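You operate a simulated robot arm through the tools that you are given. There is no shell and no other tool. Be economical: measure what you need, move in short steps, check, and stop when the job is done.

You are at the controls of a simulated two-armed robot. One attempt, no reset.

TASK
Warm the blue helmet in the hot cabinet at 50 C.
Fine: the one from the steel counter, on the tray; tray, door and vent shut; wait for the green lamp. Leave the other helmets.

The check looks at the end state, three seconds after you hand in, the way a careful person would. Anything else that was tipped, shoved, dropped, spilled or broken makes it a failure.

THE ROBOT
Two 7-joint arms with two-finger parallel grippers on one trunk, on a base that drives. Base frame: it is fixed to the floor where the robot stands at the start and does not move with it; the origin is under the middle of the robot, x ahead of it, y to its left, z up. Readings come in m, degrees, newtons and seconds.
The left shoulder is at the start at [0.05, 0.187, 1.16], the right one opposite. With the tool pointing down near the work surface each hand reaches from about 0.1 to 0.54 m from the robot's upright axis, wherever it stands, measured 20 degrees to its own side. Places, roughly: cabinet dial [0.4, 0.6, 1.1]; cabinet tray [0.4, 0.9, 0.9]; hot cabinet [0.7, 0.9, 1.1]; hot cabinet door [0.2, 1.3, 1.1]; medium black city helmet [0.75, 5, 1]; medium blue city helmet [0.5, 3.5, 1]; medium red road helmet [0.75, 1.5, 1]; tray of the hot cabinet [0.4, 0.9, 0.9]; upturned yellow city helmet [0.5, 2.75, 1]; vent slider [0.4, 0.6, 0.9]; white city helmet [0.75, 5, 0.5]. Payload 3.43 kg a hand.
Tool frame (each hand has its own): the origin (TCP) lies between the finger pads and is the grasp point; the fingertips stand 0.03 m ahead of it; z points along the fingers, y is the line along which they close. The gripper opens to 0.094 m. The fingers are 0.028 m wide and 0.01 m thick; the gripper's body (0.05 by 0.096 m) begins 0.055 m behind the TCP.
Orientation is told as [roll, pitch, yaw] about the base's x, y, z axes, in that order, counted from this pose: with the fingers straight down and closing along the base's y, the tool's x points along the base's -x, its y along +y and its z along -z.

THE INTERFACE
- The arms move only by the tool send_rows. It takes "left_increments", "right_increments" or both (then of equal length, played together; a hand with none holds still); each is a list of rows, each a list of 3 entries, a list of its own where there are three numbers: the gripper command, from -1 (fully open) to 1 (shut), values between in proportion, then the shift along the tool's x, y, z in m, then the turn, a rotation vector about the tool's x, y, z in rad. In form: [[claw, [dx, dy, dz], [ax, ay, az]], ...]. A call has 1 to 8 rows; each row is the pose to reach, as a shift and turn from the pose commanded when the call began, along the tool's axes at that moment. A row lasts 0.2 s, in which the tool goes at most 0.05 m and 8.6 degrees; a call with a longer step from one row to the next is refused whole, and so is a gripper value outside its range. A pose out of reach is approached as far as the arm can. The call stops where the force on the tool passes 40 N (or 10 N more than at its start, if that is more) or the arm is blocked; 0.2 s more then pass. The fingers move at their own pace (about 0.153 m/s each) and stop on an object; they squeeze with about 39 N. The grip force told is the motor's: it shows also when the fingers shut on nothing. Time passes only in rows, and 0.2 s behind the last, so rows that repeat a pose let the fingers close. The reply holds the time, the measured pose of the TCP, the force on the tool along the base axes, the opening and the grip force, in the units named above and with some noise, with the torque about the TCP (base axes, N m) and any sound that the robot's microphone picked up.
- Cameras (640 x 400 px; columns grow to the right, rows downward): "scene" is now at [0.1316, 0.0639, 1.3463]; the picture's right is [0.69, -0.72, 0.00], its down [-0.34, -0.32, -0.88] and it looks along [0.64, 0.61, -0.47] (base axes); focal length 214 px, centre (320, 200). "left" rides on the left gripper at [0.076, -0.014, -0.102] in its tool frame; the picture's right is [0.18, 0.98, 0.00], its down [-0.75, 0.14, -0.64] and it looks along [-0.63, 0.12, 0.77] (tool axes); focal length 243 px, centre (320, 200). "right" rides on the right gripper at [0.076, 0.014, -0.102] in its tool frame; the picture's right is [-0.18, 0.98, 0.00], its down [-0.75, -0.14, -0.64] and it looks along [-0.63, -0.12, 0.77] (tool axes); focal length 243 px, centre (320, 200). There is no depth. A picture from a camera that has moved, and an enlarged one, comes with that camera's place and axes in the base frame and with its lens. The place of the scene camera against the robot may be out by one fixed shift of up to 0.018 m in any direction.
- snapshot(camera): a new picture of that camera. No time passes.
- slide_trunk(by): slides the trunk up (or, below 0, down) by that many m; the arms and the scene camera ride with it, the base frame stays. It gives what a move gives, with no picture.
- base_move(legs): drives the robot by 1 to 6 legs, each [ahead, left, turn to the left] in m, m and degrees, along the robot's own axes; the way and the turn of a leg run together, so that a leg with both is an arc; at most 1.5 m and 180 degrees a leg. The arms and the cameras ride along, it lands a little off, and it stops where it bumps. It gives what a move gives.
- head_to(pan, tilt): turns the head with the scene camera to pan (to the left, within 80 degrees either way) and tilt (down, from -29 to 69), counted from straight ahead of the robot. It gives what a move gives.
- close_up(camera, box): a new picture of the part [left, top, right, bottom] of that camera's present view, enlarged. No time passes.
- close_job(): hands the job in; it is judged then, once.

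Go step by step. Nothing tells you exact positions but the pictures and the camera data: compare them with the known pose of the tool, close in by small moves and look again before you grip or let go. The budget is 120 turns and 108 pictures, counting those below and the enlarged ones. Unless the task says otherwise, let go and move clear before handing in, and close with one line.

The tools are called as name(argument=value, ...) on one line, values as JSON. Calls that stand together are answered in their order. send_rows: Moves the arms, as the interface text tells. Its arguments: {"type":"object","properties":{"left_increments":{"type":"array"},"right_increments":{"type":"array"}},"required":[]} The other tools are called the same way: slide_trunk (by) slides the trunk up or down; base_move (legs) drives the base; head_to (pan, tilt) turns the head that bears the scene camera; snapshot (camera) takes a picture; close_up (camera, box) takes an enlarged picture of a part of a camera's view; close_job () hands the job in.

At the start:

```text
time: 0.0
left_position: [0.2769, 0.3544, 1.2437]
left_ee_rot: [-0.1, -0.1, 0.0]
left_ft_force: [0.4, -0.3, 0.0]
left_wrist_torque: [0.01, 0.02, -0.02]
left_grip_width: 0.0941
left_finger_force: 0.0
right_position: [0.2784, 0.0247, 1.26]
right_ee_rot: [0.0, 0.0, -0.1]
right_ft_force: [5.2, 1.0, -3.5]
right_wrist_torque: [-0.15, 0.41, -0.07]
right_grip_width: 0.0939
right_finger_force: 0.2
trunk travel left (down, up): [-0.375, 0.057]
robot x, y, heading: [-0.0019, 0.0034, 0.1]
head pan, tilt: [43.7, 28.4]
```

scene: 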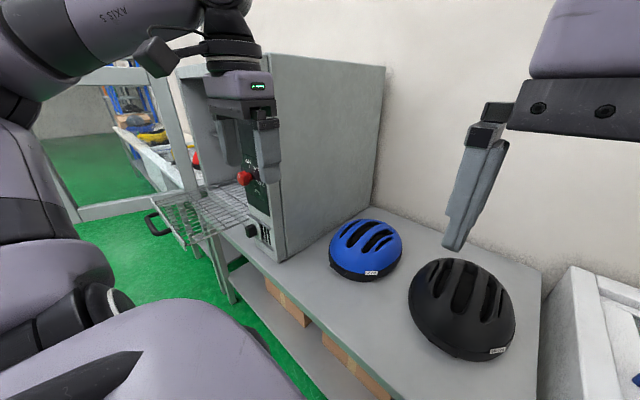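
right: 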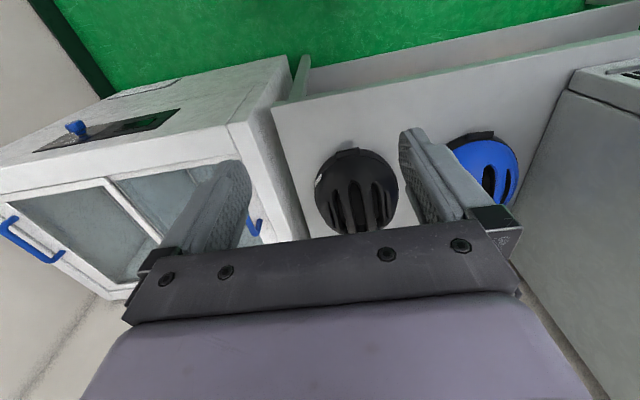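
left: 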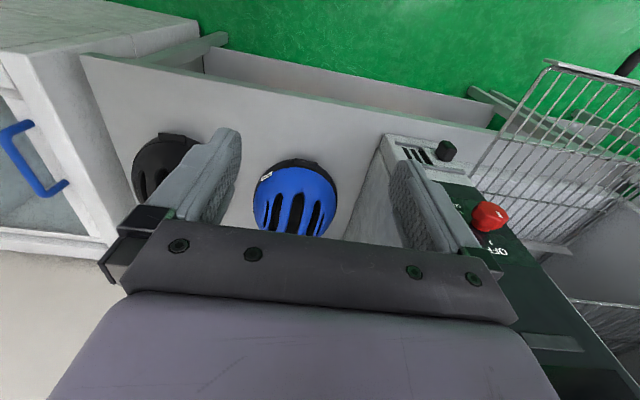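

I see a blue helmet and a black one on the grey counter next to the cabinet, and the cabinet with its tray out and door open. I'll look at the details and then look around for the other places.

close_up(camera="scene", box=[100, 50, 420, 290])

close_up(camera="left", box=[340, 100, 640, 300])

head_to(pan=78, tilt=15)

snapshot(camera="scene")

head_to(pan=-20, tilt=30)

snapshot(camera="scene")

```text
1.67 times, centred on (260, 170) of scene
camera zoom: at [0.1316, 0.0639, 1.3463], right [0.69, -0.72, 0.0], down [-0.34, -0.32, -0.88], along [0.64, 0.61, -0.47], focal length 358 px, centre (420, 250)
```

zoom: 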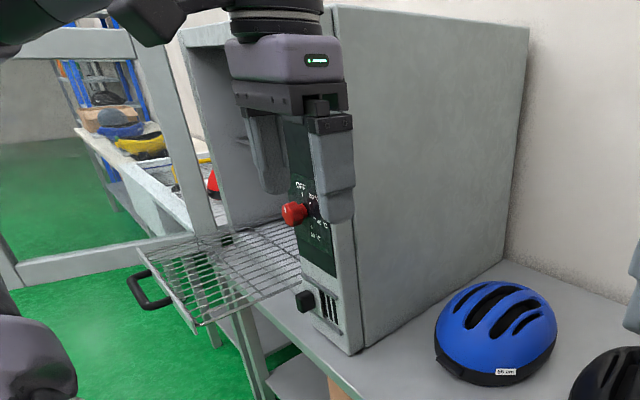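

```text
2.00 times, centred on (490, 200) of left
camera zoom: at [0.2014, 0.3403, 1.3463], right [-0.18, 0.98, 0.0], down [0.75, 0.14, 0.64], along [0.63, 0.12, -0.77], focal length 485 px, centre (-20, 200)
```

zoom: 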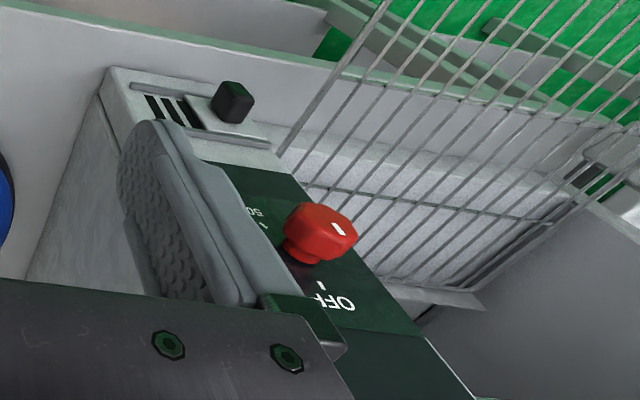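

```text
time: 1.0
left_position: [0.277, 0.3543, 1.2426]
left_ee_rot: [0.0, 0.1, 0.0]
left_ft_force: [-0.1, -0.5, -0.4]
left_wrist_torque: [0.01, 0.03, -0.04]
left_grip_width: 0.0939
left_finger_force: 0.1
right_position: [0.2804, 0.0264, 1.2606]
right_ee_rot: [0.4, 0.0, -1.3]
right_ft_force: [21.5, 64.7, 16.2]
right_wrist_torque: [-8.2, 4.22, -5.72]
right_grip_width: 0.094
right_finger_force: 0.0
trunk travel left (down, up): [-0.375, 0.057]
robot x, y, heading: [-0.0019, 0.0029, -0.0]
head pan, tilt: [78.0, 15.0]
```

```text
102 pictures are left
camera scene: at [0.1154, 0.0799, 1.3684], right [0.85, -0.53, 0.0], down [-0.13, -0.21, -0.97], along [0.52, 0.82, -0.25], focal length 214 px, centre (320, 200)
```

scene: 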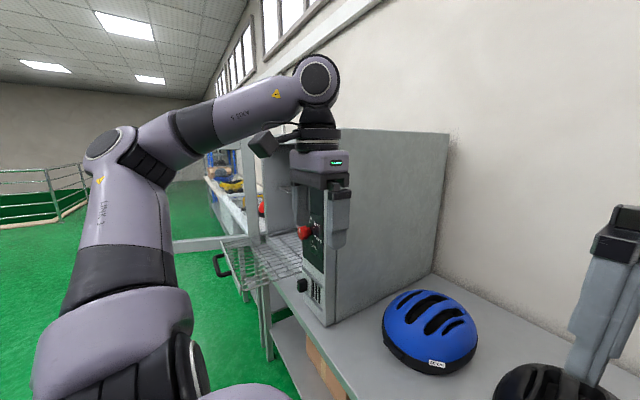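

```text
time: 2.7
left_position: [0.2763, 0.3547, 1.2428]
left_ee_rot: [0.0, -0.1, 0.0]
left_ft_force: [-0.1, -0.8, 0.7]
left_wrist_torque: [0.01, 0.02, 0.03]
left_grip_width: 0.094
left_finger_force: 0.1
right_position: [0.2822, 0.023, 1.2592]
right_ee_rot: [0.0, -0.1, -0.4]
right_ft_force: [42.1, -28.8, -9.7]
right_wrist_torque: [3.01, 3.7, 2.17]
right_grip_width: 0.094
right_finger_force: 0.0
trunk travel left (down, up): [-0.375, 0.057]
robot x, y, heading: [-0.0034, -0.0002, -0.0]
head pan, tilt: [-20.0, 30.0]
```

```text
101 pictures are left
camera scene: at [0.1535, -0.0228, 1.3459], right [-0.26, -0.97, 0.0], down [-0.45, 0.12, -0.88], along [0.85, -0.23, -0.47], focal length 214 px, centre (320, 200)
```

scene: 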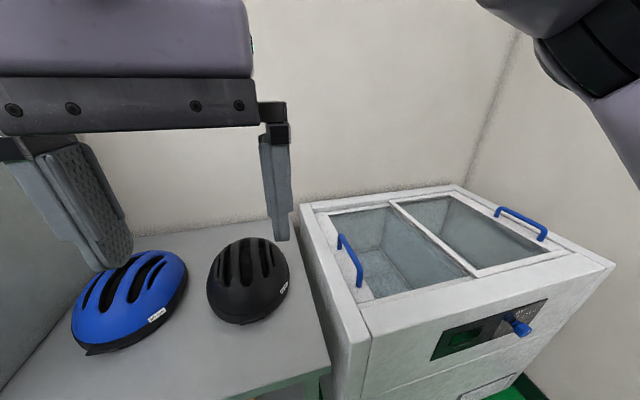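

The head brushed the right hand, so I'll move that hand forward and right. Then I'll take a closer look at the far bench to make sure which blue helmet lies on the "steel counter".

send_rows(right_increments=[[-1, [-0.03, -0.03, 0], [0, 0, 0]], [-1, [-0.06, -0.06, 0], [0, 0, 0]], [-1, [-0.08, -0.1, 0], [0, 0, 0]], [-1, [-0.1, -0.14, 0], [0, 0, 0]]])

head_to(pan=60, tilt=12)

close_up(camera="scene", box=[0, 80, 240, 230])

close_up(camera="scene", box=[320, 240, 640, 400])

```text
time: 3.7
left_position: [0.2767, 0.3538, 1.2424]
left_ee_rot: [0.0, 0.0, 0.0]
left_ft_force: [0.5, -0.4, -0.2]
left_wrist_torque: [-0.02, -0.01, -0.04]
left_grip_width: 0.0939
left_finger_force: 0.2
right_position: [0.3793, -0.1165, 1.2603]
right_ee_rot: [0.0, 0.0, 0.0]
right_ft_force: [0.2, -0.4, -0.3]
right_wrist_torque: [0.02, -0.03, 0.0]
right_grip_width: 0.0939
right_finger_force: 0.0
trunk travel left (down, up): [-0.375, 0.057]
robot x, y, heading: [-0.0022, 0.0005, -0.1]
head pan, tilt: [-20.0, 30.0]
```

```text
time: 5.3
left_position: [0.2776, 0.355, 1.2434]
left_ee_rot: [0.0, 0.0, 0.1]
left_ft_force: [-0.8, -0.9, 0.6]
left_wrist_torque: [-0.03, 0.01, 0.02]
left_grip_width: 0.094
left_finger_force: 0.0
right_position: [0.3787, -0.1148, 1.2605]
right_ee_rot: [0.1, -0.1, -0.1]
right_ft_force: [-0.2, 0.4, 1.0]
right_wrist_torque: [-0.01, 0.04, -0.02]
right_grip_width: 0.0938
right_finger_force: 0.0
trunk travel left (down, up): [-0.375, 0.057]
robot x, y, heading: [0.001, -0.0016, 0.1]
head pan, tilt: [60.0, 12.0]
```

```text
2.67 times, centred on (120, 155) of scene
camera zoom: at [0.1123, 0.0816, 1.372], right [0.87, -0.5, 0.0], down [-0.1, -0.18, -0.98], along [0.49, 0.85, -0.21], focal length 572 px, centre (853, 320)
```

zoom: 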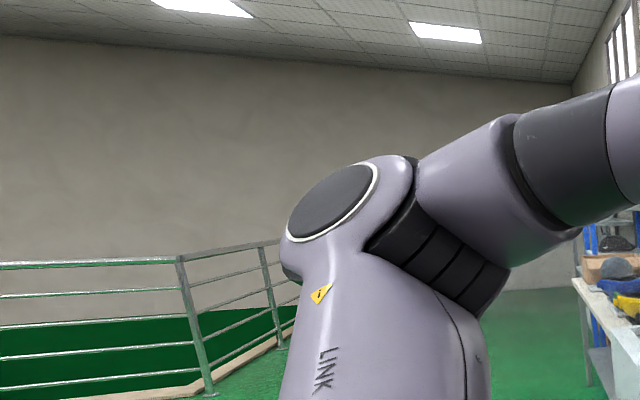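

```text
2.00 times, centred on (480, 320) of scene
camera zoom: at [0.1123, 0.0816, 1.372], right [0.87, -0.5, 0.0], down [-0.1, -0.18, -0.98], along [0.49, 0.85, -0.21], focal length 429 px, centre (0, -40)
```

zoom: 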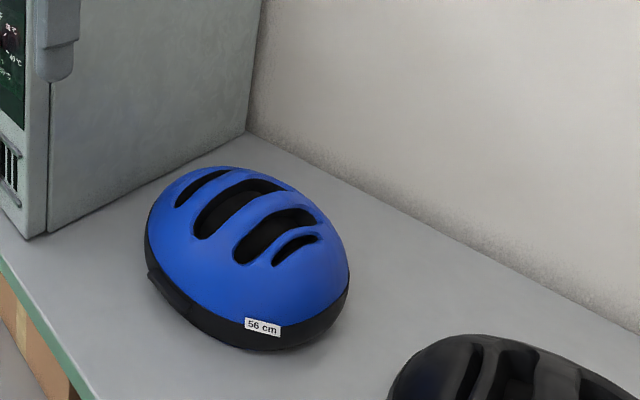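

The near blue helmet is tagged 56 cm and lies on a grey top with a green edge. I'll zoom in on the other surfaces to compare before deciding.

close_up(camera="scene", box=[180, 120, 300, 195])

close_up(camera="scene", box=[200, 160, 400, 400])

```text
5.33 times, centred on (240, 158) of scene
camera zoom: at [0.1123, 0.0816, 1.372], right [0.87, -0.5, 0.0], down [-0.1, -0.18, -0.98], along [0.49, 0.85, -0.21], focal length 1144 px, centre (747, 427)
```

zoom: 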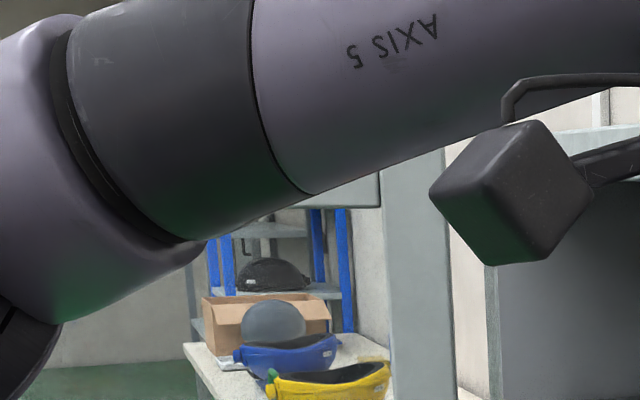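

```text
1.67 times, centred on (300, 280) of scene
camera zoom: at [0.1123, 0.0816, 1.372], right [0.87, -0.5, 0.0], down [-0.1, -0.18, -0.98], along [0.49, 0.85, -0.21], focal length 358 px, centre (353, 67)
```

zoom: 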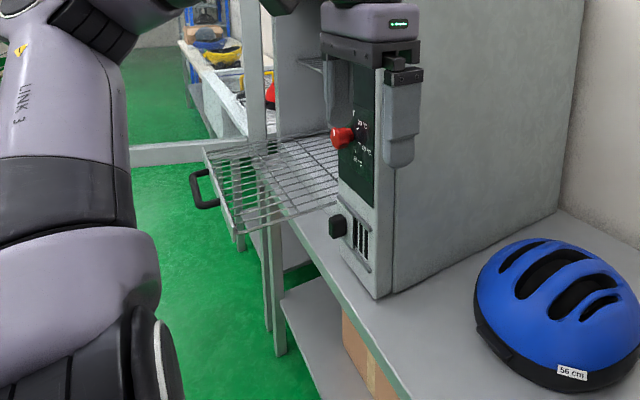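

The far blue helmet sits upturned with a ball in it on a stone-topped bench, so the bare-metal counter here, with the 56 cm blue helmet, is the steel one. I'll check how much room there is in front of the base and get a better look at the dial and vent.

head_to(pan=10, tilt=65)

snapshot(camera="scene")

```text
time: 6.5
left_position: [0.2768, 0.355, 1.2442]
left_ee_rot: [0.0, 0.0, 0.0]
left_ft_force: [-0.4, 0.7, 0.1]
left_wrist_torque: [0.01, -0.02, 0.0]
left_grip_width: 0.0939
left_finger_force: 0.2
right_position: [0.3779, -0.116, 1.2619]
right_ee_rot: [-0.1, 0.0, -0.1]
right_ft_force: [0.8, 0.3, -1.0]
right_wrist_torque: [-0.01, -0.03, 0.02]
right_grip_width: 0.094
right_finger_force: 0.0
trunk travel left (down, up): [-0.375, 0.057]
robot x, y, heading: [0.0003, -0.0012, 0.1]
head pan, tilt: [10.0, 65.0]
```

```text
96 pictures are left
camera scene: at [0.1254, 0.0115, 1.2953], right [0.17, -0.98, 0.0], down [-0.89, -0.16, -0.42], along [0.42, 0.07, -0.91], focal length 214 px, centre (320, 200)
```

scene: 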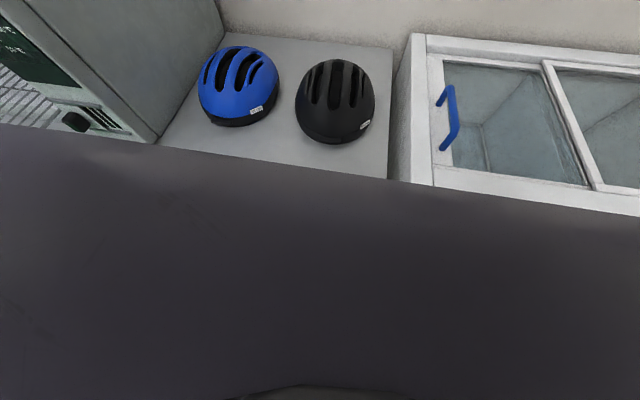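

The blue helmet's slots run roughly along x, so I can pinch a rib with the fingers closing along y. I'll move the base up to the counter in small steps.

base_move(legs=[[0.0, 0.08, 0], [0.06, 0.0, 0]])

snapshot(camera="left")

snapshot(camera="scene")

```text
time: 8.4
left_position: [0.3363, 0.4347, 1.2426]
left_ee_rot: [-0.1, 0.0, -0.1]
left_ft_force: [-0.6, -0.2, 0.0]
left_wrist_torque: [0.0, 0.02, -0.03]
left_grip_width: 0.094
left_finger_force: 0.1
right_position: [0.44, -0.0357, 1.2596]
right_ee_rot: [0.0, 0.2, -0.1]
right_ft_force: [0.8, -0.2, 0.7]
right_wrist_torque: [-0.03, 0.02, 0.05]
right_grip_width: 0.0939
right_finger_force: 0.1
trunk travel left (down, up): [-0.375, 0.057]
robot x, y, heading: [0.0605, 0.0804, 0.0]
head pan, tilt: [10.0, 65.0]
```

```text
95 pictures are left
camera left: at [0.2616, 0.42, 1.3462], right [-0.18, 0.98, 0.0], down [0.75, 0.14, 0.64], along [0.63, 0.12, -0.77], focal length 243 px, centre (320, 200)
```

left: 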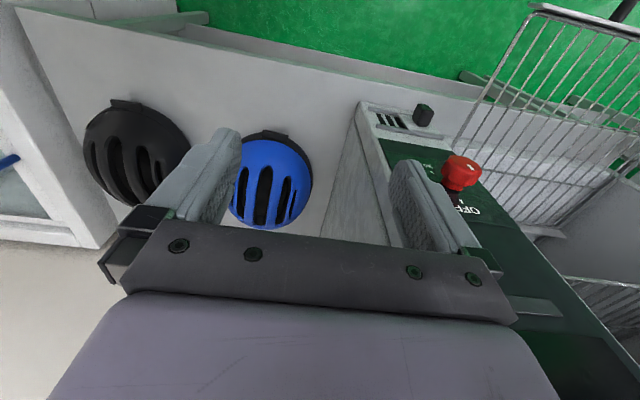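

```text
94 pictures are left
camera scene: at [0.1857, 0.0911, 1.2951], right [0.17, -0.98, 0.0], down [-0.89, -0.16, -0.42], along [0.42, 0.07, -0.91], focal length 214 px, centre (320, 200)
```

scene: 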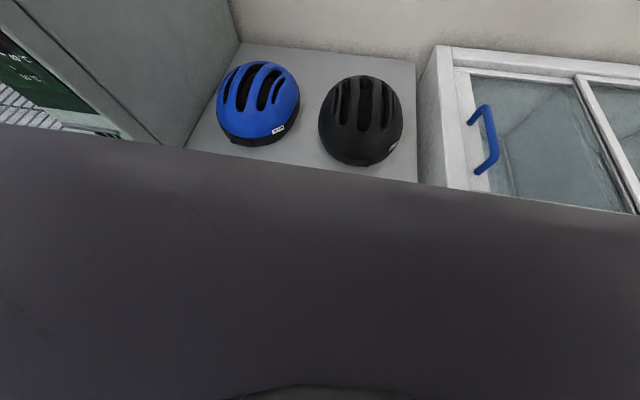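

The helmet centre is near (0.61, 0.34). I'll bring the left hand above it, staying high, and look.

send_rows(left_increments=[[-1, [0, -0.045, 0], [0, 0, 0]], [-1, [-0.02, -0.085, 0], [0, 0, 0]], [-1, [-0.06, -0.09, 0], [0, 0, 0]], [-1, [-0.1, -0.09, 0], [0, 0, 0]], [-1, [-0.14, -0.09, 0], [0, 0, 0]], [-1, [-0.14, -0.09, 0], [0, 0, 0]]])

snapshot(camera="left")

```text
time: 9.8
left_position: [0.4762, 0.343, 1.2418]
left_ee_rot: [-0.1, 0.0, 0.1]
left_ft_force: [-0.3, 0.0, -0.8]
left_wrist_torque: [0.02, -0.03, -0.01]
left_grip_width: 0.0943
left_finger_force: 0.1
right_position: [0.4379, -0.034, 1.2622]
right_ee_rot: [-0.1, -0.1, -0.1]
right_ft_force: [0.5, 0.0, -0.9]
right_wrist_torque: [0.02, -0.02, -0.04]
right_grip_width: 0.094
right_finger_force: 0.0
trunk travel left (down, up): [-0.375, 0.057]
robot x, y, heading: [0.0607, 0.0759, -0.1]
head pan, tilt: [10.0, 65.0]
```

```text
93 pictures are left
camera left: at [0.4002, 0.3295, 1.3457], right [-0.18, 0.98, 0.0], down [0.75, 0.14, 0.64], along [0.63, 0.12, -0.77], focal length 243 px, centre (320, 200)
```

left: 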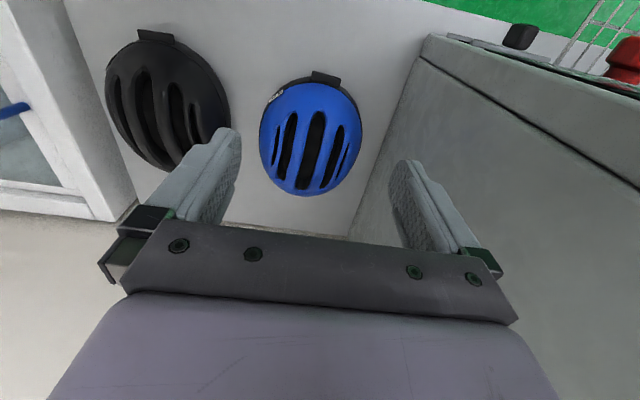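

The slots run along x, so yaw 0 suits. The arm needs the base nearer, so before that I'll tilt the right hand to let its camera look back at the base and the counter edge.

send_rows(right_increments=[[-1, [0.0, 0, 0], [0, 0.14, 0]], [-1, [0.02, 0, 0], [0, 0.28, 0]], [-1, [0.04, 0, 0], [0, 0.42, 0]], [-1, [0.06, 0, 0], [0, 0.56, 0]], [-1, [0.06, 0, 0], [0, 0.7, 0]], [-1, [0.06, 0, 0], [0, 0.82, 0]], [-1, [0.06, 0, 0], [0, 0.82, 0]]])

snapshot(camera="right")

```text
time: 11.4
left_position: [0.4766, 0.3413, 1.2427]
left_ee_rot: [0.1, 0.2, 0.0]
left_ft_force: [1.4, -0.4, -1.0]
left_wrist_torque: [0.07, 0.01, 0.0]
left_grip_width: 0.0942
left_finger_force: 0.0
right_position: [0.3554, -0.0447, 1.2296]
right_ee_rot: [1.7, 46.1, -1.1]
right_ft_force: [1.1, -1.4, -0.4]
right_wrist_torque: [0.05, 0.02, -0.02]
right_grip_width: 0.0941
right_finger_force: 0.0
right hand out of reach, approached as far as the arm can: row 5, 6, 7
trunk travel left (down, up): [-0.375, 0.057]
robot x, y, heading: [0.0576, 0.0795, -0.0]
head pan, tilt: [10.0, 65.0]
```

```text
92 pictures are left
camera right: at [0.377, -0.0336, 1.3563], right [0.17, 0.98, -0.11], down [0.98, -0.18, -0.1], along [-0.12, -0.09, -0.99], focal length 243 px, centre (320, 200)
```

right: 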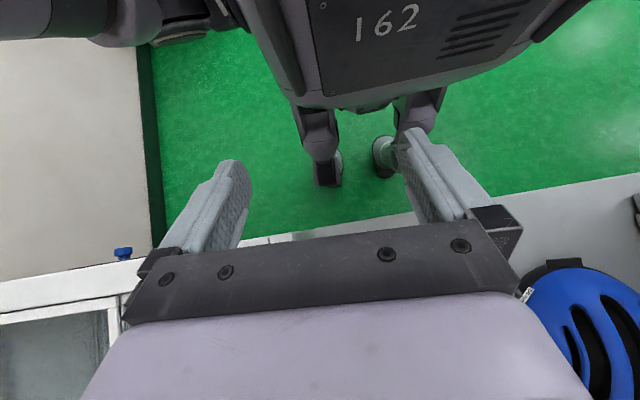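

There is about 0.2 m between the torso and the counter edge, so moving 0.11 m ahead is safe. I'll move the base ahead and slightly left, then lower the left hand and look.

base_move(legs=[[0.11, 0.0, 0], [0.0, 0.05, 0]])

send_rows(left_increments=[[-1, [0, -0.02, 0.04], [0, 0, 0]], [-1, [0, -0.04, 0.08], [0, 0, 0]], [-1, [0, -0.04, 0.12], [0, 0, 0]], [-1, [0, -0.04, 0.15], [0, 0, 0]], [-1, [0, -0.04, 0.15], [0, 0, 0]]])

snapshot(camera="left")

snapshot(camera="scene")

```text
time: 12.4
left_position: [0.5133, 0.3439, 1.242]
left_ee_rot: [0.1, 0.2, 0.1]
left_ft_force: [-1.2, 0.4, 0.9]
left_wrist_torque: [0.02, -0.02, 0.05]
left_grip_width: 0.0939
left_finger_force: 0.1
right_position: [0.3922, -0.0413, 1.2298]
right_ee_rot: [1.3, 46.0, -1.6]
right_ft_force: [0.1, 0.6, 0.7]
right_wrist_torque: [0.0, -0.03, -0.02]
right_grip_width: 0.094
right_finger_force: 0.1
trunk travel left (down, up): [-0.375, 0.057]
robot x, y, heading: [0.0955, 0.0797, -0.1]
head pan, tilt: [10.0, 65.0]
stopped in leg 1: the robot was blocked; the commanded pose is now the measured one
```

```text
time: 13.6
left_position: [0.5147, 0.3034, 1.0902]
left_ee_rot: [0.2, 0.1, 0.1]
left_ft_force: [0.2, -0.2, -0.6]
left_wrist_torque: [-0.02, -0.03, 0.02]
left_grip_width: 0.094
left_finger_force: 0.0
right_position: [0.3934, -0.0417, 1.2294]
right_ee_rot: [1.2, 46.1, -1.6]
right_ft_force: [-0.1, 0.0, -0.4]
right_wrist_torque: [0.02, 0.01, -0.01]
right_grip_width: 0.0937
right_finger_force: 0.0
trunk travel left (down, up): [-0.375, 0.057]
robot x, y, heading: [0.0987, 0.0813, -0.1]
head pan, tilt: [10.0, 65.0]
```

```text
91 pictures are left
camera left: at [0.4396, 0.2889, 1.1936], right [-0.19, 0.98, 0.0], down [0.76, 0.14, 0.64], along [0.63, 0.12, -0.77], focal length 243 px, centre (320, 200)
```

left: 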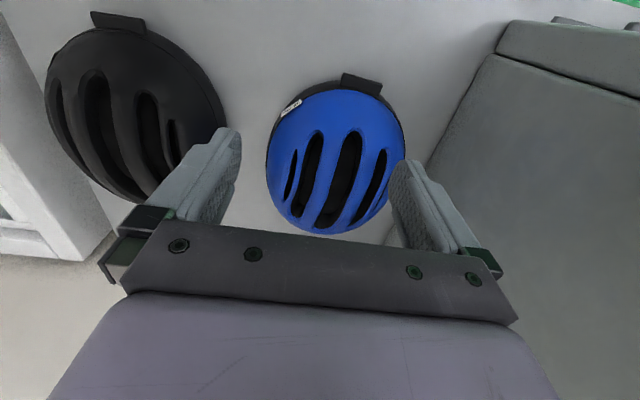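

```text
90 pictures are left
camera scene: at [0.2233, 0.0912, 1.2953], right [0.17, -0.98, 0.0], down [-0.89, -0.16, -0.42], along [0.42, 0.07, -0.91], focal length 214 px, centre (320, 200)
```

scene: 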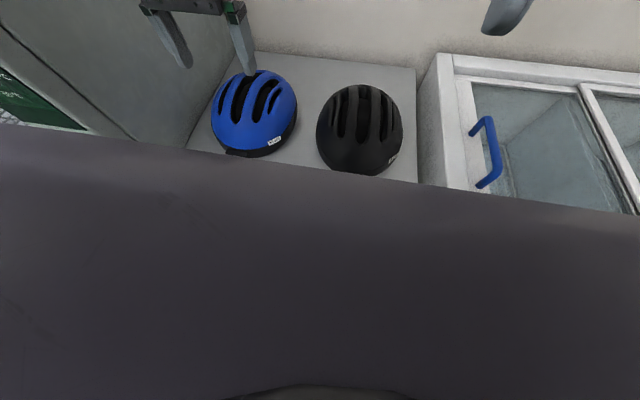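

The base stopped at x≈0.10. I'll see what it touched.

snapshot(camera="right")

close_up(camera="left", box=[240, 60, 440, 250])

```text
89 pictures are left
camera right: at [0.4147, -0.0302, 1.3559], right [0.17, 0.98, -0.12], down [0.98, -0.18, -0.1], along [-0.12, -0.1, -0.99], focal length 243 px, centre (320, 200)
```

right: 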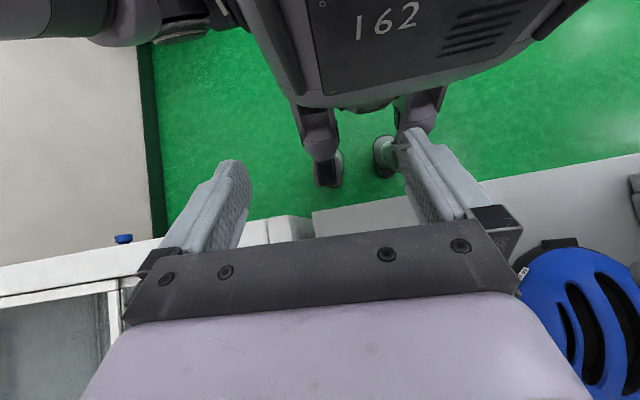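

```text
2.11 times, centred on (340, 155) of left
camera zoom: at [0.4396, 0.2889, 1.1936], right [-0.19, 0.98, 0.0], down [0.76, 0.14, 0.64], along [0.63, 0.12, -0.77], focal length 511 px, centre (278, 295)
```

zoom: 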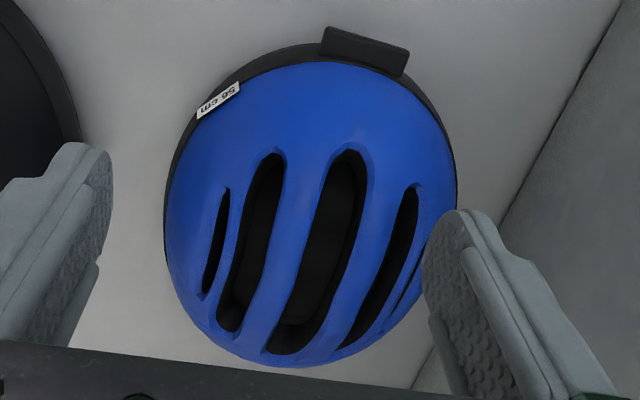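

There's no visible contact, but I won't push there again. I'll shift the base left to bring the helmet into the left arm's best sector, with the hand over the helmet's centre line (y≈0.354).

base_move(legs=[[0.0, 0.08, 0]])

send_rows(left_increments=[[-0.6, [-0.03, -0.01, 0], [0, 0, 0]], [-0.6, [-0.06, -0.028, 0], [0, 0, 0]], [-0.6, [-0.09, -0.028, 0], [0, 0, 0]], [-0.6, [-0.1, -0.028, 0.0], [0, 0, 0]]])

snapshot(camera="left")

snapshot(camera="scene")

```text
time: 15.0
left_position: [0.5133, 0.384, 1.0907]
left_ee_rot: [0.1, 0.1, 0.3]
left_ft_force: [0.3, 0.4, -0.2]
left_wrist_torque: [-0.01, 0.0, -0.01]
left_grip_width: 0.0941
left_finger_force: 0.1
right_position: [0.393, 0.0375, 1.2283]
right_ee_rot: [1.4, 45.9, -1.6]
right_ft_force: [0.3, 0.0, -0.1]
right_wrist_torque: [-0.01, 0.02, -0.01]
right_grip_width: 0.094
right_finger_force: 0.1
trunk travel left (down, up): [-0.375, 0.057]
robot x, y, heading: [0.0985, 0.1604, 0.1]
head pan, tilt: [10.0, 65.0]
```

```text
time: 16.2
left_position: [0.5752, 0.3377, 1.1278]
left_ee_rot: [1.4, -4.3, -1.0]
left_ft_force: [0.1, 1.4, 0.7]
left_wrist_torque: [-0.03, 0.02, 0.03]
left_grip_width: 0.0752
left_finger_force: 0.0
left hand out of reach, approached as far as the arm can: row 3, 4
right_position: [0.364, 0.0168, 1.2324]
right_ee_rot: [3.0, 44.6, -0.2]
right_ft_force: [0.3, -0.5, -0.1]
right_wrist_torque: [0.02, 0.02, -0.02]
right_grip_width: 0.094
right_finger_force: 0.0
trunk travel left (down, up): [-0.375, 0.057]
robot x, y, heading: [0.0965, 0.1545, 0.3]
head pan, tilt: [10.0, 65.0]
stopped in row 4 (left hand): the arm was blocked; the commanded pose is now the measured one
```

```text
87 pictures are left
camera left: at [0.4917, 0.3223, 1.2251], right [-0.17, 0.99, 0.01], down [0.71, 0.11, 0.7], along [0.69, 0.13, -0.72], focal length 243 px, centre (320, 200)
```

left: 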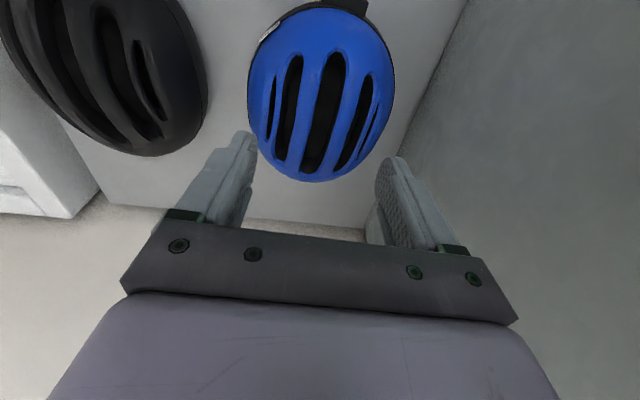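

```text
86 pictures are left
camera scene: at [0.1927, 0.1475, 1.2968], right [0.18, -0.98, -0.02], down [-0.88, -0.15, -0.45], along [0.44, 0.09, -0.89], focal length 214 px, centre (320, 200)
```

scene: 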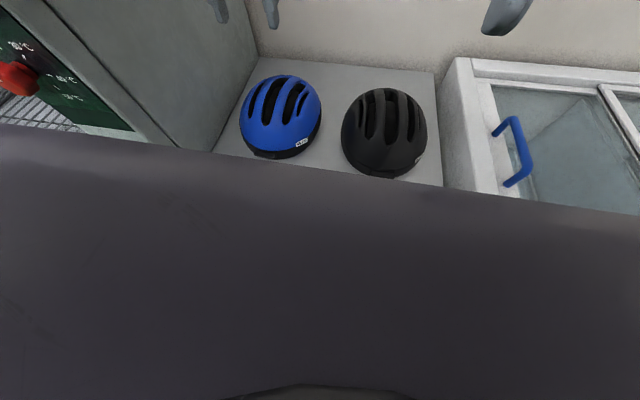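

The arm got blocked and the trunk leaned back a little, so something is touching. I'll look left at the elbow and cabinet.

head_to(pan=50, tilt=15)

snapshot(camera="scene")

```text
time: 17.4
left_position: [0.5736, 0.3394, 1.1258]
left_ee_rot: [1.7, -3.7, -0.8]
left_ft_force: [0.1, 0.3, -0.7]
left_wrist_torque: [-0.02, 0.0, 0.0]
left_grip_width: 0.0751
left_finger_force: 0.0
right_position: [0.3621, 0.016, 1.2342]
right_ee_rot: [3.2, 44.3, -0.1]
right_ft_force: [-0.9, 0.0, -0.4]
right_wrist_torque: [0.0, -0.01, 0.0]
right_grip_width: 0.0939
right_finger_force: 0.0
trunk travel left (down, up): [-0.375, 0.057]
robot x, y, heading: [0.0951, 0.1548, 0.3]
head pan, tilt: [50.0, 15.0]
```

```text
85 pictures are left
camera scene: at [0.1888, 0.2068, 1.3713], right [0.77, -0.64, 0.01], down [-0.14, -0.18, -0.97], along [0.63, 0.75, -0.22], focal length 214 px, centre (320, 200)
```

scene: 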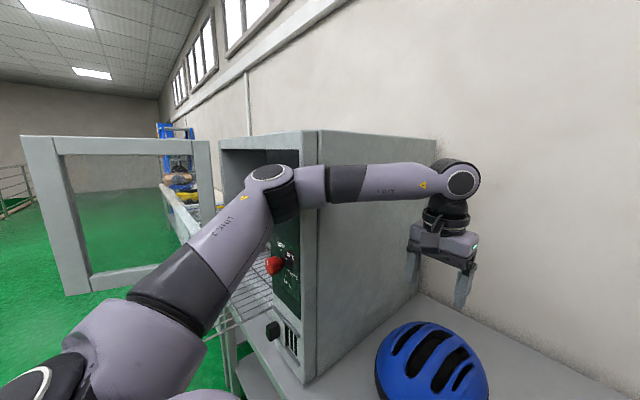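

The left elbow is pressing on the cabinet front. I'll back the base straight off, fold the left arm back, and use the right arm for the helmet, since its elbow is on the free side.

base_move(legs=[[-0.12, 0.0, 0]])

send_rows(left_increments=[[-1, [0.03, 0, -0.03], [0, 0.03, 0]], [-1, [0.06, 0, -0.06], [0, 0.06, 0]], [-1, [0.1, 0, -0.09], [0, 0.06, 0]], [-1, [0.14, 0, -0.11], [0, 0.06, 0]], [-1, [0.18, 0, -0.12], [0, 0.06, 0]], [-1, [0.18, 0, -0.12], [0, 0.06, 0]]], right_increments=[[-1, [0, 0, 0], [0, -0.14, 0]], [-1, [0, 0, 0], [0, -0.28, 0]], [-1, [0, 0, 0], [0, -0.42, 0]], [-1, [0, 0, 0], [0, -0.56, 0]], [-1, [0, 0, 0], [0, -0.7, 0]], [-1, [0, 0, 0], [0, -0.77, 0]]])

snapshot(camera="scene")

```text
time: 18.6
left_position: [0.4815, 0.3601, 1.105]
left_ee_rot: [0.2, -1.7, -0.3]
left_ft_force: [0.0, -0.3, 0.4]
left_wrist_torque: [-0.01, 0.0, 0.0]
left_grip_width: 0.0755
left_finger_force: 0.0
right_position: [0.2724, 0.0353, 1.2296]
right_ee_rot: [1.4, 46.0, -1.6]
right_ft_force: [0.0, 0.5, 0.2]
right_wrist_torque: [0.01, -0.02, -0.01]
right_grip_width: 0.0941
right_finger_force: 0.0
trunk travel left (down, up): [-0.375, 0.057]
robot x, y, heading: [-0.0231, 0.1569, 0.2]
head pan, tilt: [50.0, 15.0]
```

```text
time: 20.0
left_position: [0.2976, 0.3614, 1.2184]
left_ee_rot: [0.1, 1.9, -0.2]
left_ft_force: [-0.1, -0.4, -0.5]
left_wrist_torque: [-0.01, 0.02, 0.0]
left_grip_width: 0.094
left_finger_force: 0.0
right_position: [0.2729, 0.0368, 1.2282]
right_ee_rot: [0.8, 1.9, -2.5]
right_ft_force: [-0.1, -0.3, 0.5]
right_wrist_torque: [-0.04, 0.02, -0.04]
right_grip_width: 0.0939
right_finger_force: 0.0
trunk travel left (down, up): [-0.375, 0.057]
robot x, y, heading: [-0.0224, 0.1613, -0.1]
head pan, tilt: [50.0, 15.0]
```

```text
84 pictures are left
camera scene: at [0.1038, 0.2304, 1.367], right [0.77, -0.64, 0.0], down [-0.17, -0.2, -0.97], along [0.62, 0.74, -0.26], focal length 214 px, centre (320, 200)
```

scene: 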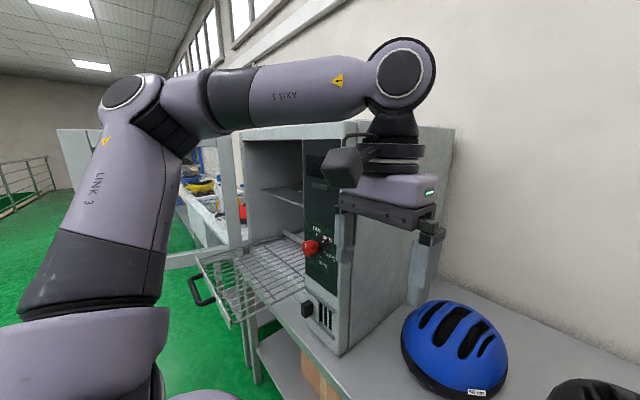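

I'll pull the left hand back close to the body, then shift the base left so that the right arm lines up with the blue helmet.

send_rows(left_increments=[[-1, [0.04, 0, -0.01], [0, 0, 0]], [-1, [0.08, 0.01, -0.02], [0, 0, 0]], [-1, [0.11, 0.03, -0.03], [0, 0, 0]], [-1, [0.14, 0.06, -0.04], [0, 0, 0]], [-1, [0.14, 0.06, -0.04], [0, 0, 0]]])

base_move(legs=[[0.0, 0.3, 0]])

snapshot(camera="scene")

snapshot(camera="left")

snapshot(camera="right")

```text
time: 21.2
left_position: [0.1585, 0.4207, 1.264]
left_ee_rot: [0.2, 1.9, -0.3]
left_ft_force: [1.2, 0.2, 0.4]
left_wrist_torque: [0.02, 0.0, 0.0]
left_grip_width: 0.094
left_finger_force: 0.2
right_position: [0.2736, 0.0359, 1.2279]
right_ee_rot: [0.9, 2.0, -2.5]
right_ft_force: [0.6, -0.7, -1.3]
right_wrist_torque: [0.03, 0.02, -0.01]
right_grip_width: 0.094
right_finger_force: 0.1
trunk travel left (down, up): [-0.375, 0.057]
robot x, y, heading: [-0.0264, 0.1581, 0.1]
head pan, tilt: [50.0, 15.0]
```

```text
time: 24.4
left_position: [0.1602, 0.7171, 1.2636]
left_ee_rot: [0.0, 1.8, -0.3]
left_ft_force: [-0.6, 0.1, -0.5]
left_wrist_torque: [0.03, -0.01, -0.01]
left_grip_width: 0.0941
left_finger_force: 0.0
right_position: [0.2715, 0.332, 1.2288]
right_ee_rot: [0.9, 2.0, -2.5]
right_ft_force: [0.3, 0.3, 0.2]
right_wrist_torque: [-0.02, 0.03, 0.0]
right_grip_width: 0.0939
right_finger_force: 0.1
trunk travel left (down, up): [-0.375, 0.057]
robot x, y, heading: [-0.0229, 0.4583, -0.0]
head pan, tilt: [50.0, 15.0]
```

```text
83 pictures are left
camera scene: at [0.1033, 0.5271, 1.3671], right [0.77, -0.64, 0.0], down [-0.17, -0.2, -0.97], along [0.62, 0.74, -0.26], focal length 214 px, centre (320, 200)
```

scene: 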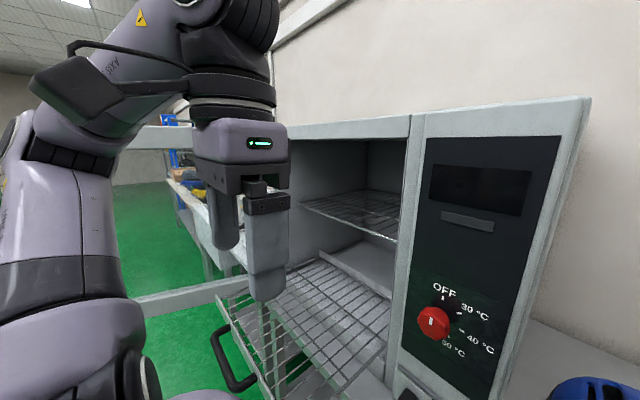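

```text
82 pictures are left
camera left: at [0.0878, 0.7032, 1.3689], right [-0.18, 0.98, 0.01], down [0.77, 0.14, 0.62], along [0.61, 0.12, -0.79], focal length 243 px, centre (320, 200)
```

left: 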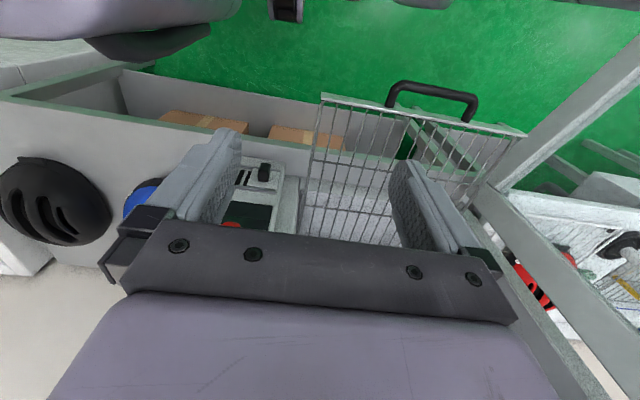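

```text
81 pictures are left
camera right: at [0.2006, 0.3489, 1.3347], right [0.23, 0.97, 0.01], down [0.77, -0.18, 0.61], along [0.6, -0.13, -0.79], focal length 243 px, centre (320, 200)
```

right: 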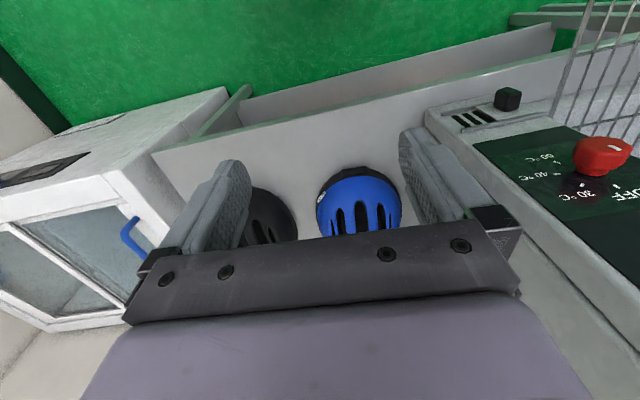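

The dial reads OFF, 30, 40, 50 clockwise and the pointer is at OFF. The left arm is clear above the tray, so I'll go forward and bring the right hand above the blue helmet.

base_move(legs=[[0.1, 0.02, 0]])

send_rows(right_increments=[[-1, [-0.04, 0, 0], [0.016, -0.035, -0.044]], [-1, [-0.08, 0, 0], [0.016, -0.035, -0.044]], [-1, [-0.12, 0, 0.02], [0.016, -0.035, -0.044]], [-1, [-0.14, 0, 0.06], [0.016, -0.035, -0.044]], [-1, [-0.15, 0, 0.1], [0.016, -0.035, -0.044]], [-1, [-0.15, 0, 0.13], [0.016, -0.035, -0.044]], [-1, [-0.15, 0, 0.13], [0.016, -0.035, -0.044]]])

snapshot(camera="right")

```text
time: 25.6
left_position: [0.2596, 0.7372, 1.2646]
left_ee_rot: [0.1, 1.8, -0.5]
left_ft_force: [-0.2, 0.0, -0.5]
left_wrist_torque: [0.03, 0.06, 0.0]
left_grip_width: 0.0943
left_finger_force: 0.0
right_position: [0.3736, 0.3518, 1.2273]
right_ee_rot: [0.9, 2.1, -2.6]
right_ft_force: [-0.4, 0.1, 0.3]
right_wrist_torque: [-0.01, 0.0, 0.04]
right_grip_width: 0.0941
right_finger_force: 0.1
trunk travel left (down, up): [-0.375, 0.057]
robot x, y, heading: [0.0759, 0.4735, -0.2]
head pan, tilt: [50.0, 15.0]
```

```text
time: 27.2
left_position: [0.2583, 0.7379, 1.2619]
left_ee_rot: [0.1, 1.8, -0.4]
left_ft_force: [0.1, 1.4, -0.3]
left_wrist_torque: [0.0, -0.01, -0.01]
left_grip_width: 0.0939
left_finger_force: 0.1
right_position: [0.5149, 0.3466, 1.0931]
right_ee_rot: [0.0, 0.0, 0.1]
right_ft_force: [0.1, 0.5, -0.1]
right_wrist_torque: [0.01, 0.0, 0.03]
right_grip_width: 0.094
right_finger_force: 0.0
trunk travel left (down, up): [-0.375, 0.057]
robot x, y, heading: [0.0775, 0.4715, -0.0]
head pan, tilt: [50.0, 15.0]
```

```text
80 pictures are left
camera right: at [0.4396, 0.3614, 1.1963], right [0.18, 0.98, 0.0], down [0.75, -0.14, 0.64], along [0.63, -0.12, -0.77], focal length 243 px, centre (320, 200)
```

right: 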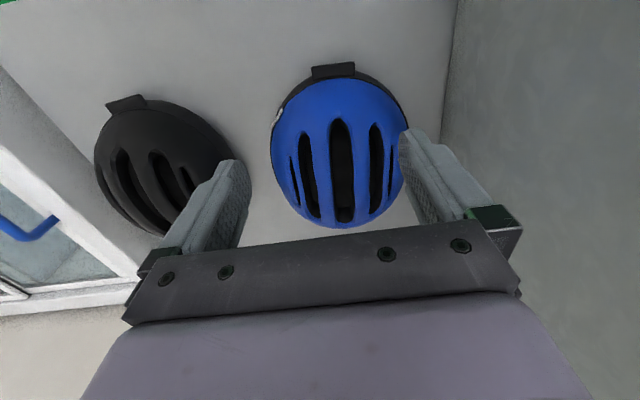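

The helmet's slots run from about (0.576, 0.363, 0.866) to (0.69, 0.351, 0.937), with the crown near (0.65, 0.355). I need about 0.06 m more forward.

base_move(legs=[[0.06, 0.0, 0]])

send_rows(right_increments=[[-0.6, [-0.02, 0.0, 0], [0, 0, 0.087]], [-0.6, [-0.05, 0.006, 0.0], [0, 0, 0.087]], [-0.6, [-0.06, 0.006, 0.03], [0, 0, 0.087]], [-0.6, [-0.06, 0.006, 0.06], [0, 0, 0.087]], [-0.6, [-0.06, 0.006, 0.06], [0, 0, 0.087]]])

snapshot(camera="right")

head_to(pan=-10, tilt=40)

snapshot(camera="scene")

```text
time: 28.1
left_position: [0.2794, 0.7387, 1.2633]
left_ee_rot: [0.2, 1.9, -0.5]
left_ft_force: [-0.3, -0.1, 0.1]
left_wrist_torque: [0.0, -0.01, 0.02]
left_grip_width: 0.0938
left_finger_force: 0.1
right_position: [0.5372, 0.3475, 1.093]
right_ee_rot: [-0.1, 0.0, -0.1]
right_ft_force: [-0.3, 0.4, 0.5]
right_wrist_torque: [-0.01, 0.0, -0.02]
right_grip_width: 0.0941
right_finger_force: 0.0
trunk travel left (down, up): [-0.375, 0.057]
robot x, y, heading: [0.0972, 0.4737, -0.1]
head pan, tilt: [50.0, 15.0]
stopped in leg 1: the robot was blocked; the commanded pose is now the measured one
```

```text
time: 29.3
left_position: [0.2809, 0.7371, 1.2621]
left_ee_rot: [0.2, 2.0, -0.3]
left_ft_force: [0.2, 0.3, 0.4]
left_wrist_torque: [0.0, -0.02, 0.01]
left_grip_width: 0.094
left_finger_force: 0.1
right_position: [0.5978, 0.3526, 1.0321]
right_ee_rot: [0.0, 0.1, -5.1]
right_ft_force: [-0.1, -0.1, 0.3]
right_wrist_torque: [-0.03, 0.02, 0.02]
right_grip_width: 0.0753
right_finger_force: 0.1
trunk travel left (down, up): [-0.375, 0.057]
robot x, y, heading: [0.1015, 0.4753, -0.2]
head pan, tilt: [50.0, 15.0]
```

```text
79 pictures are left
camera right: at [0.5232, 0.3739, 1.1355], right [0.27, 0.96, 0.0], down [0.74, -0.21, 0.64], along [0.62, -0.17, -0.77], focal length 243 px, centre (320, 200)
```

right: 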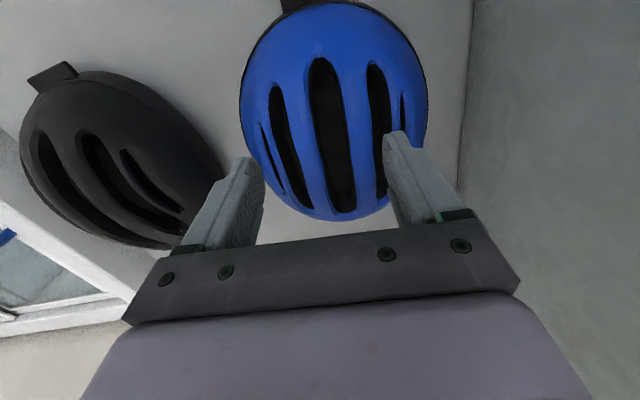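

```text
time: 30.6
left_position: [0.2809, 0.7367, 1.2628]
left_ee_rot: [0.0, 1.9, -0.4]
left_ft_force: [0.4, 0.1, 0.1]
left_wrist_torque: [0.02, -0.01, -0.02]
left_grip_width: 0.094
left_finger_force: 0.0
right_position: [0.5985, 0.352, 1.0329]
right_ee_rot: [0.0, 0.1, -5.1]
right_ft_force: [0.3, -0.3, -0.5]
right_wrist_torque: [0.0, -0.02, 0.0]
right_grip_width: 0.0755
right_finger_force: 0.1
trunk travel left (down, up): [-0.375, 0.057]
robot x, y, heading: [0.096, 0.4702, 0.1]
head pan, tilt: [-10.0, 40.0]
```

```text
78 pictures are left
camera scene: at [0.2475, 0.4603, 1.3276], right [-0.17, -0.98, 0.0], down [-0.63, 0.11, -0.77], along [0.75, -0.13, -0.64], focal length 214 px, centre (320, 200)
```

scene: 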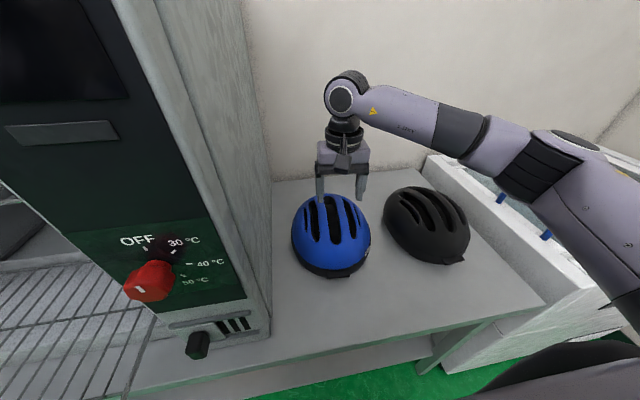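

The fingers are set to 75 mm and the outer slots are near y 0.316 and 0.401 around the centre line at 0.358. I'll move to x=0.64, y=0.358 and come down to just above the crown, then check.

send_rows(right_increments=[[-0.6, [-0.021, 0.005, 0], [0, 0, 0]], [-0.6, [-0.041, 0.0097, 0.0], [0, 0, 0]], [-0.6, [-0.041, 0.0097, 0.03], [0, 0, 0]], [-0.6, [-0.041, 0.0097, 0.05], [0, 0, 0]], [-0.6, [-0.041, 0.0097, 0.05], [0, 0, 0]]])

snapshot(camera="right")

close_up(camera="scene", box=[260, 110, 420, 290])

```text
time: 31.8
left_position: [0.282, 0.7383, 1.2629]
left_ee_rot: [0.1, 2.0, -0.3]
left_ft_force: [0.3, -0.1, 0.4]
left_wrist_torque: [0.0, -0.02, -0.02]
left_grip_width: 0.094
left_finger_force: 0.0
right_position: [0.6395, 0.3585, 0.9809]
right_ee_rot: [-0.1, 0.0, -5.1]
right_ft_force: [0.8, 0.5, 0.7]
right_wrist_torque: [0.02, -0.04, 0.01]
right_grip_width: 0.0753
right_finger_force: 0.1
trunk travel left (down, up): [-0.375, 0.057]
robot x, y, heading: [0.098, 0.4725, -0.2]
head pan, tilt: [-10.0, 40.0]
```

```text
77 pictures are left
camera right: at [0.5651, 0.3795, 1.0848], right [0.27, 0.96, 0.0], down [0.74, -0.21, 0.64], along [0.62, -0.17, -0.77], focal length 243 px, centre (320, 200)
```

right: 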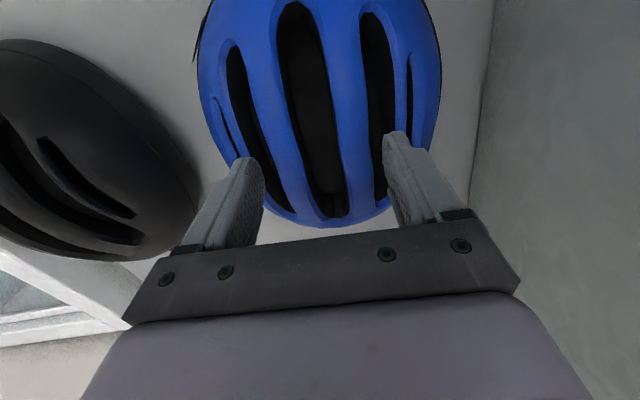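

```text
2.22 times, centred on (340, 200) of scene
camera zoom: at [0.2474, 0.4603, 1.3276], right [-0.17, -0.98, 0.0], down [-0.63, 0.11, -0.77], along [0.75, -0.13, -0.64], focal length 477 px, centre (276, 200)
```

zoom: 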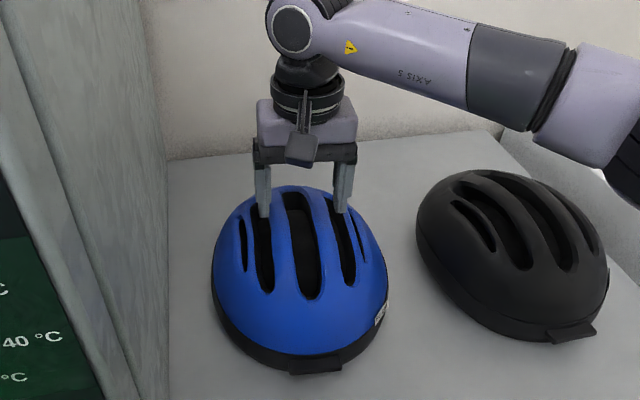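

The fingertips line up with the two outer slots in both views. I'll descend slowly.

send_rows(right_increments=[[-0.6, [0, 0, 0.015], [0, 0, 0]], [-0.6, [0, 0, 0.03], [0, 0, 0]], [-0.6, [0, 0, 0.04], [0, 0, 0]], [-0.6, [0, 0, 0.048], [0, 0, 0]], [-0.6, [0, 0, 0.048], [0, 0, 0]]])

snapshot(camera="right")

close_up(camera="scene", box=[260, 110, 420, 290])

```text
time: 32.7
left_position: [0.2797, 0.7374, 1.2638]
left_ee_rot: [0.1, 2.0, -0.4]
left_ft_force: [-0.1, -0.6, -0.3]
left_wrist_torque: [0.01, 0.03, 0.02]
left_grip_width: 0.0939
left_finger_force: 0.0
right_position: [0.6417, 0.3581, 0.9533]
right_ee_rot: [0.2, -1.0, -5.4]
right_ft_force: [-3.5, -1.5, 17.9]
right_wrist_torque: [-0.81, 0.03, -0.3]
right_grip_width: 0.0761
right_finger_force: 1.3
trunk travel left (down, up): [-0.375, 0.057]
robot x, y, heading: [0.0958, 0.4751, -0.2]
head pan, tilt: [-10.0, 40.0]
stopped in row 4 (right hand): the force on the tool passed its limit at 48 N (the readings are from after the stop); the commanded pose is now the measured one
```

```text
75 pictures are left
camera right: at [0.566, 0.3794, 1.0551], right [0.28, 0.96, 0.01], down [0.73, -0.21, 0.65], along [0.63, -0.18, -0.76], focal length 243 px, centre (320, 200)
```

right: 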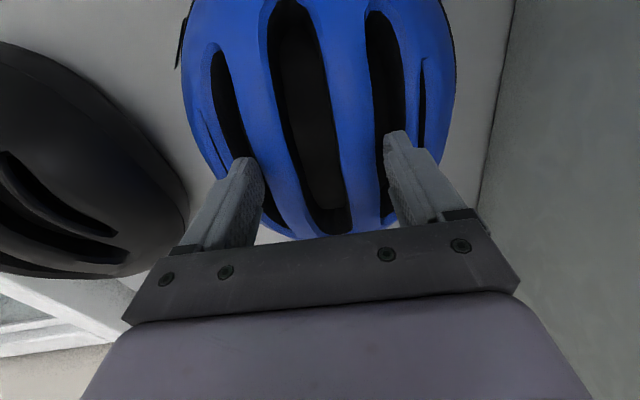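

```text
2.22 times, centred on (340, 200) of scene
camera zoom: at [0.2465, 0.4602, 1.3278], right [-0.18, -0.98, 0.0], down [-0.63, 0.11, -0.77], along [0.75, -0.13, -0.64], focal length 477 px, centre (276, 200)
```

zoom: 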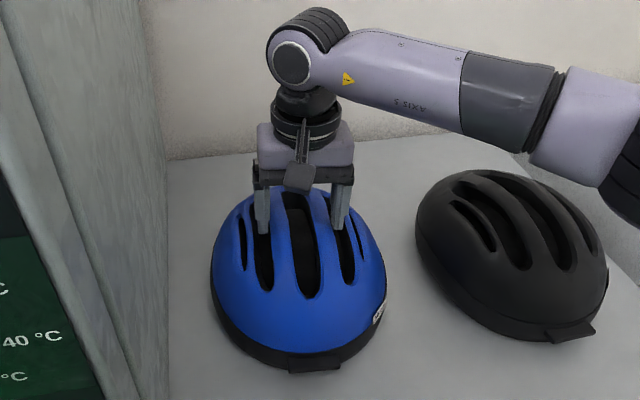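

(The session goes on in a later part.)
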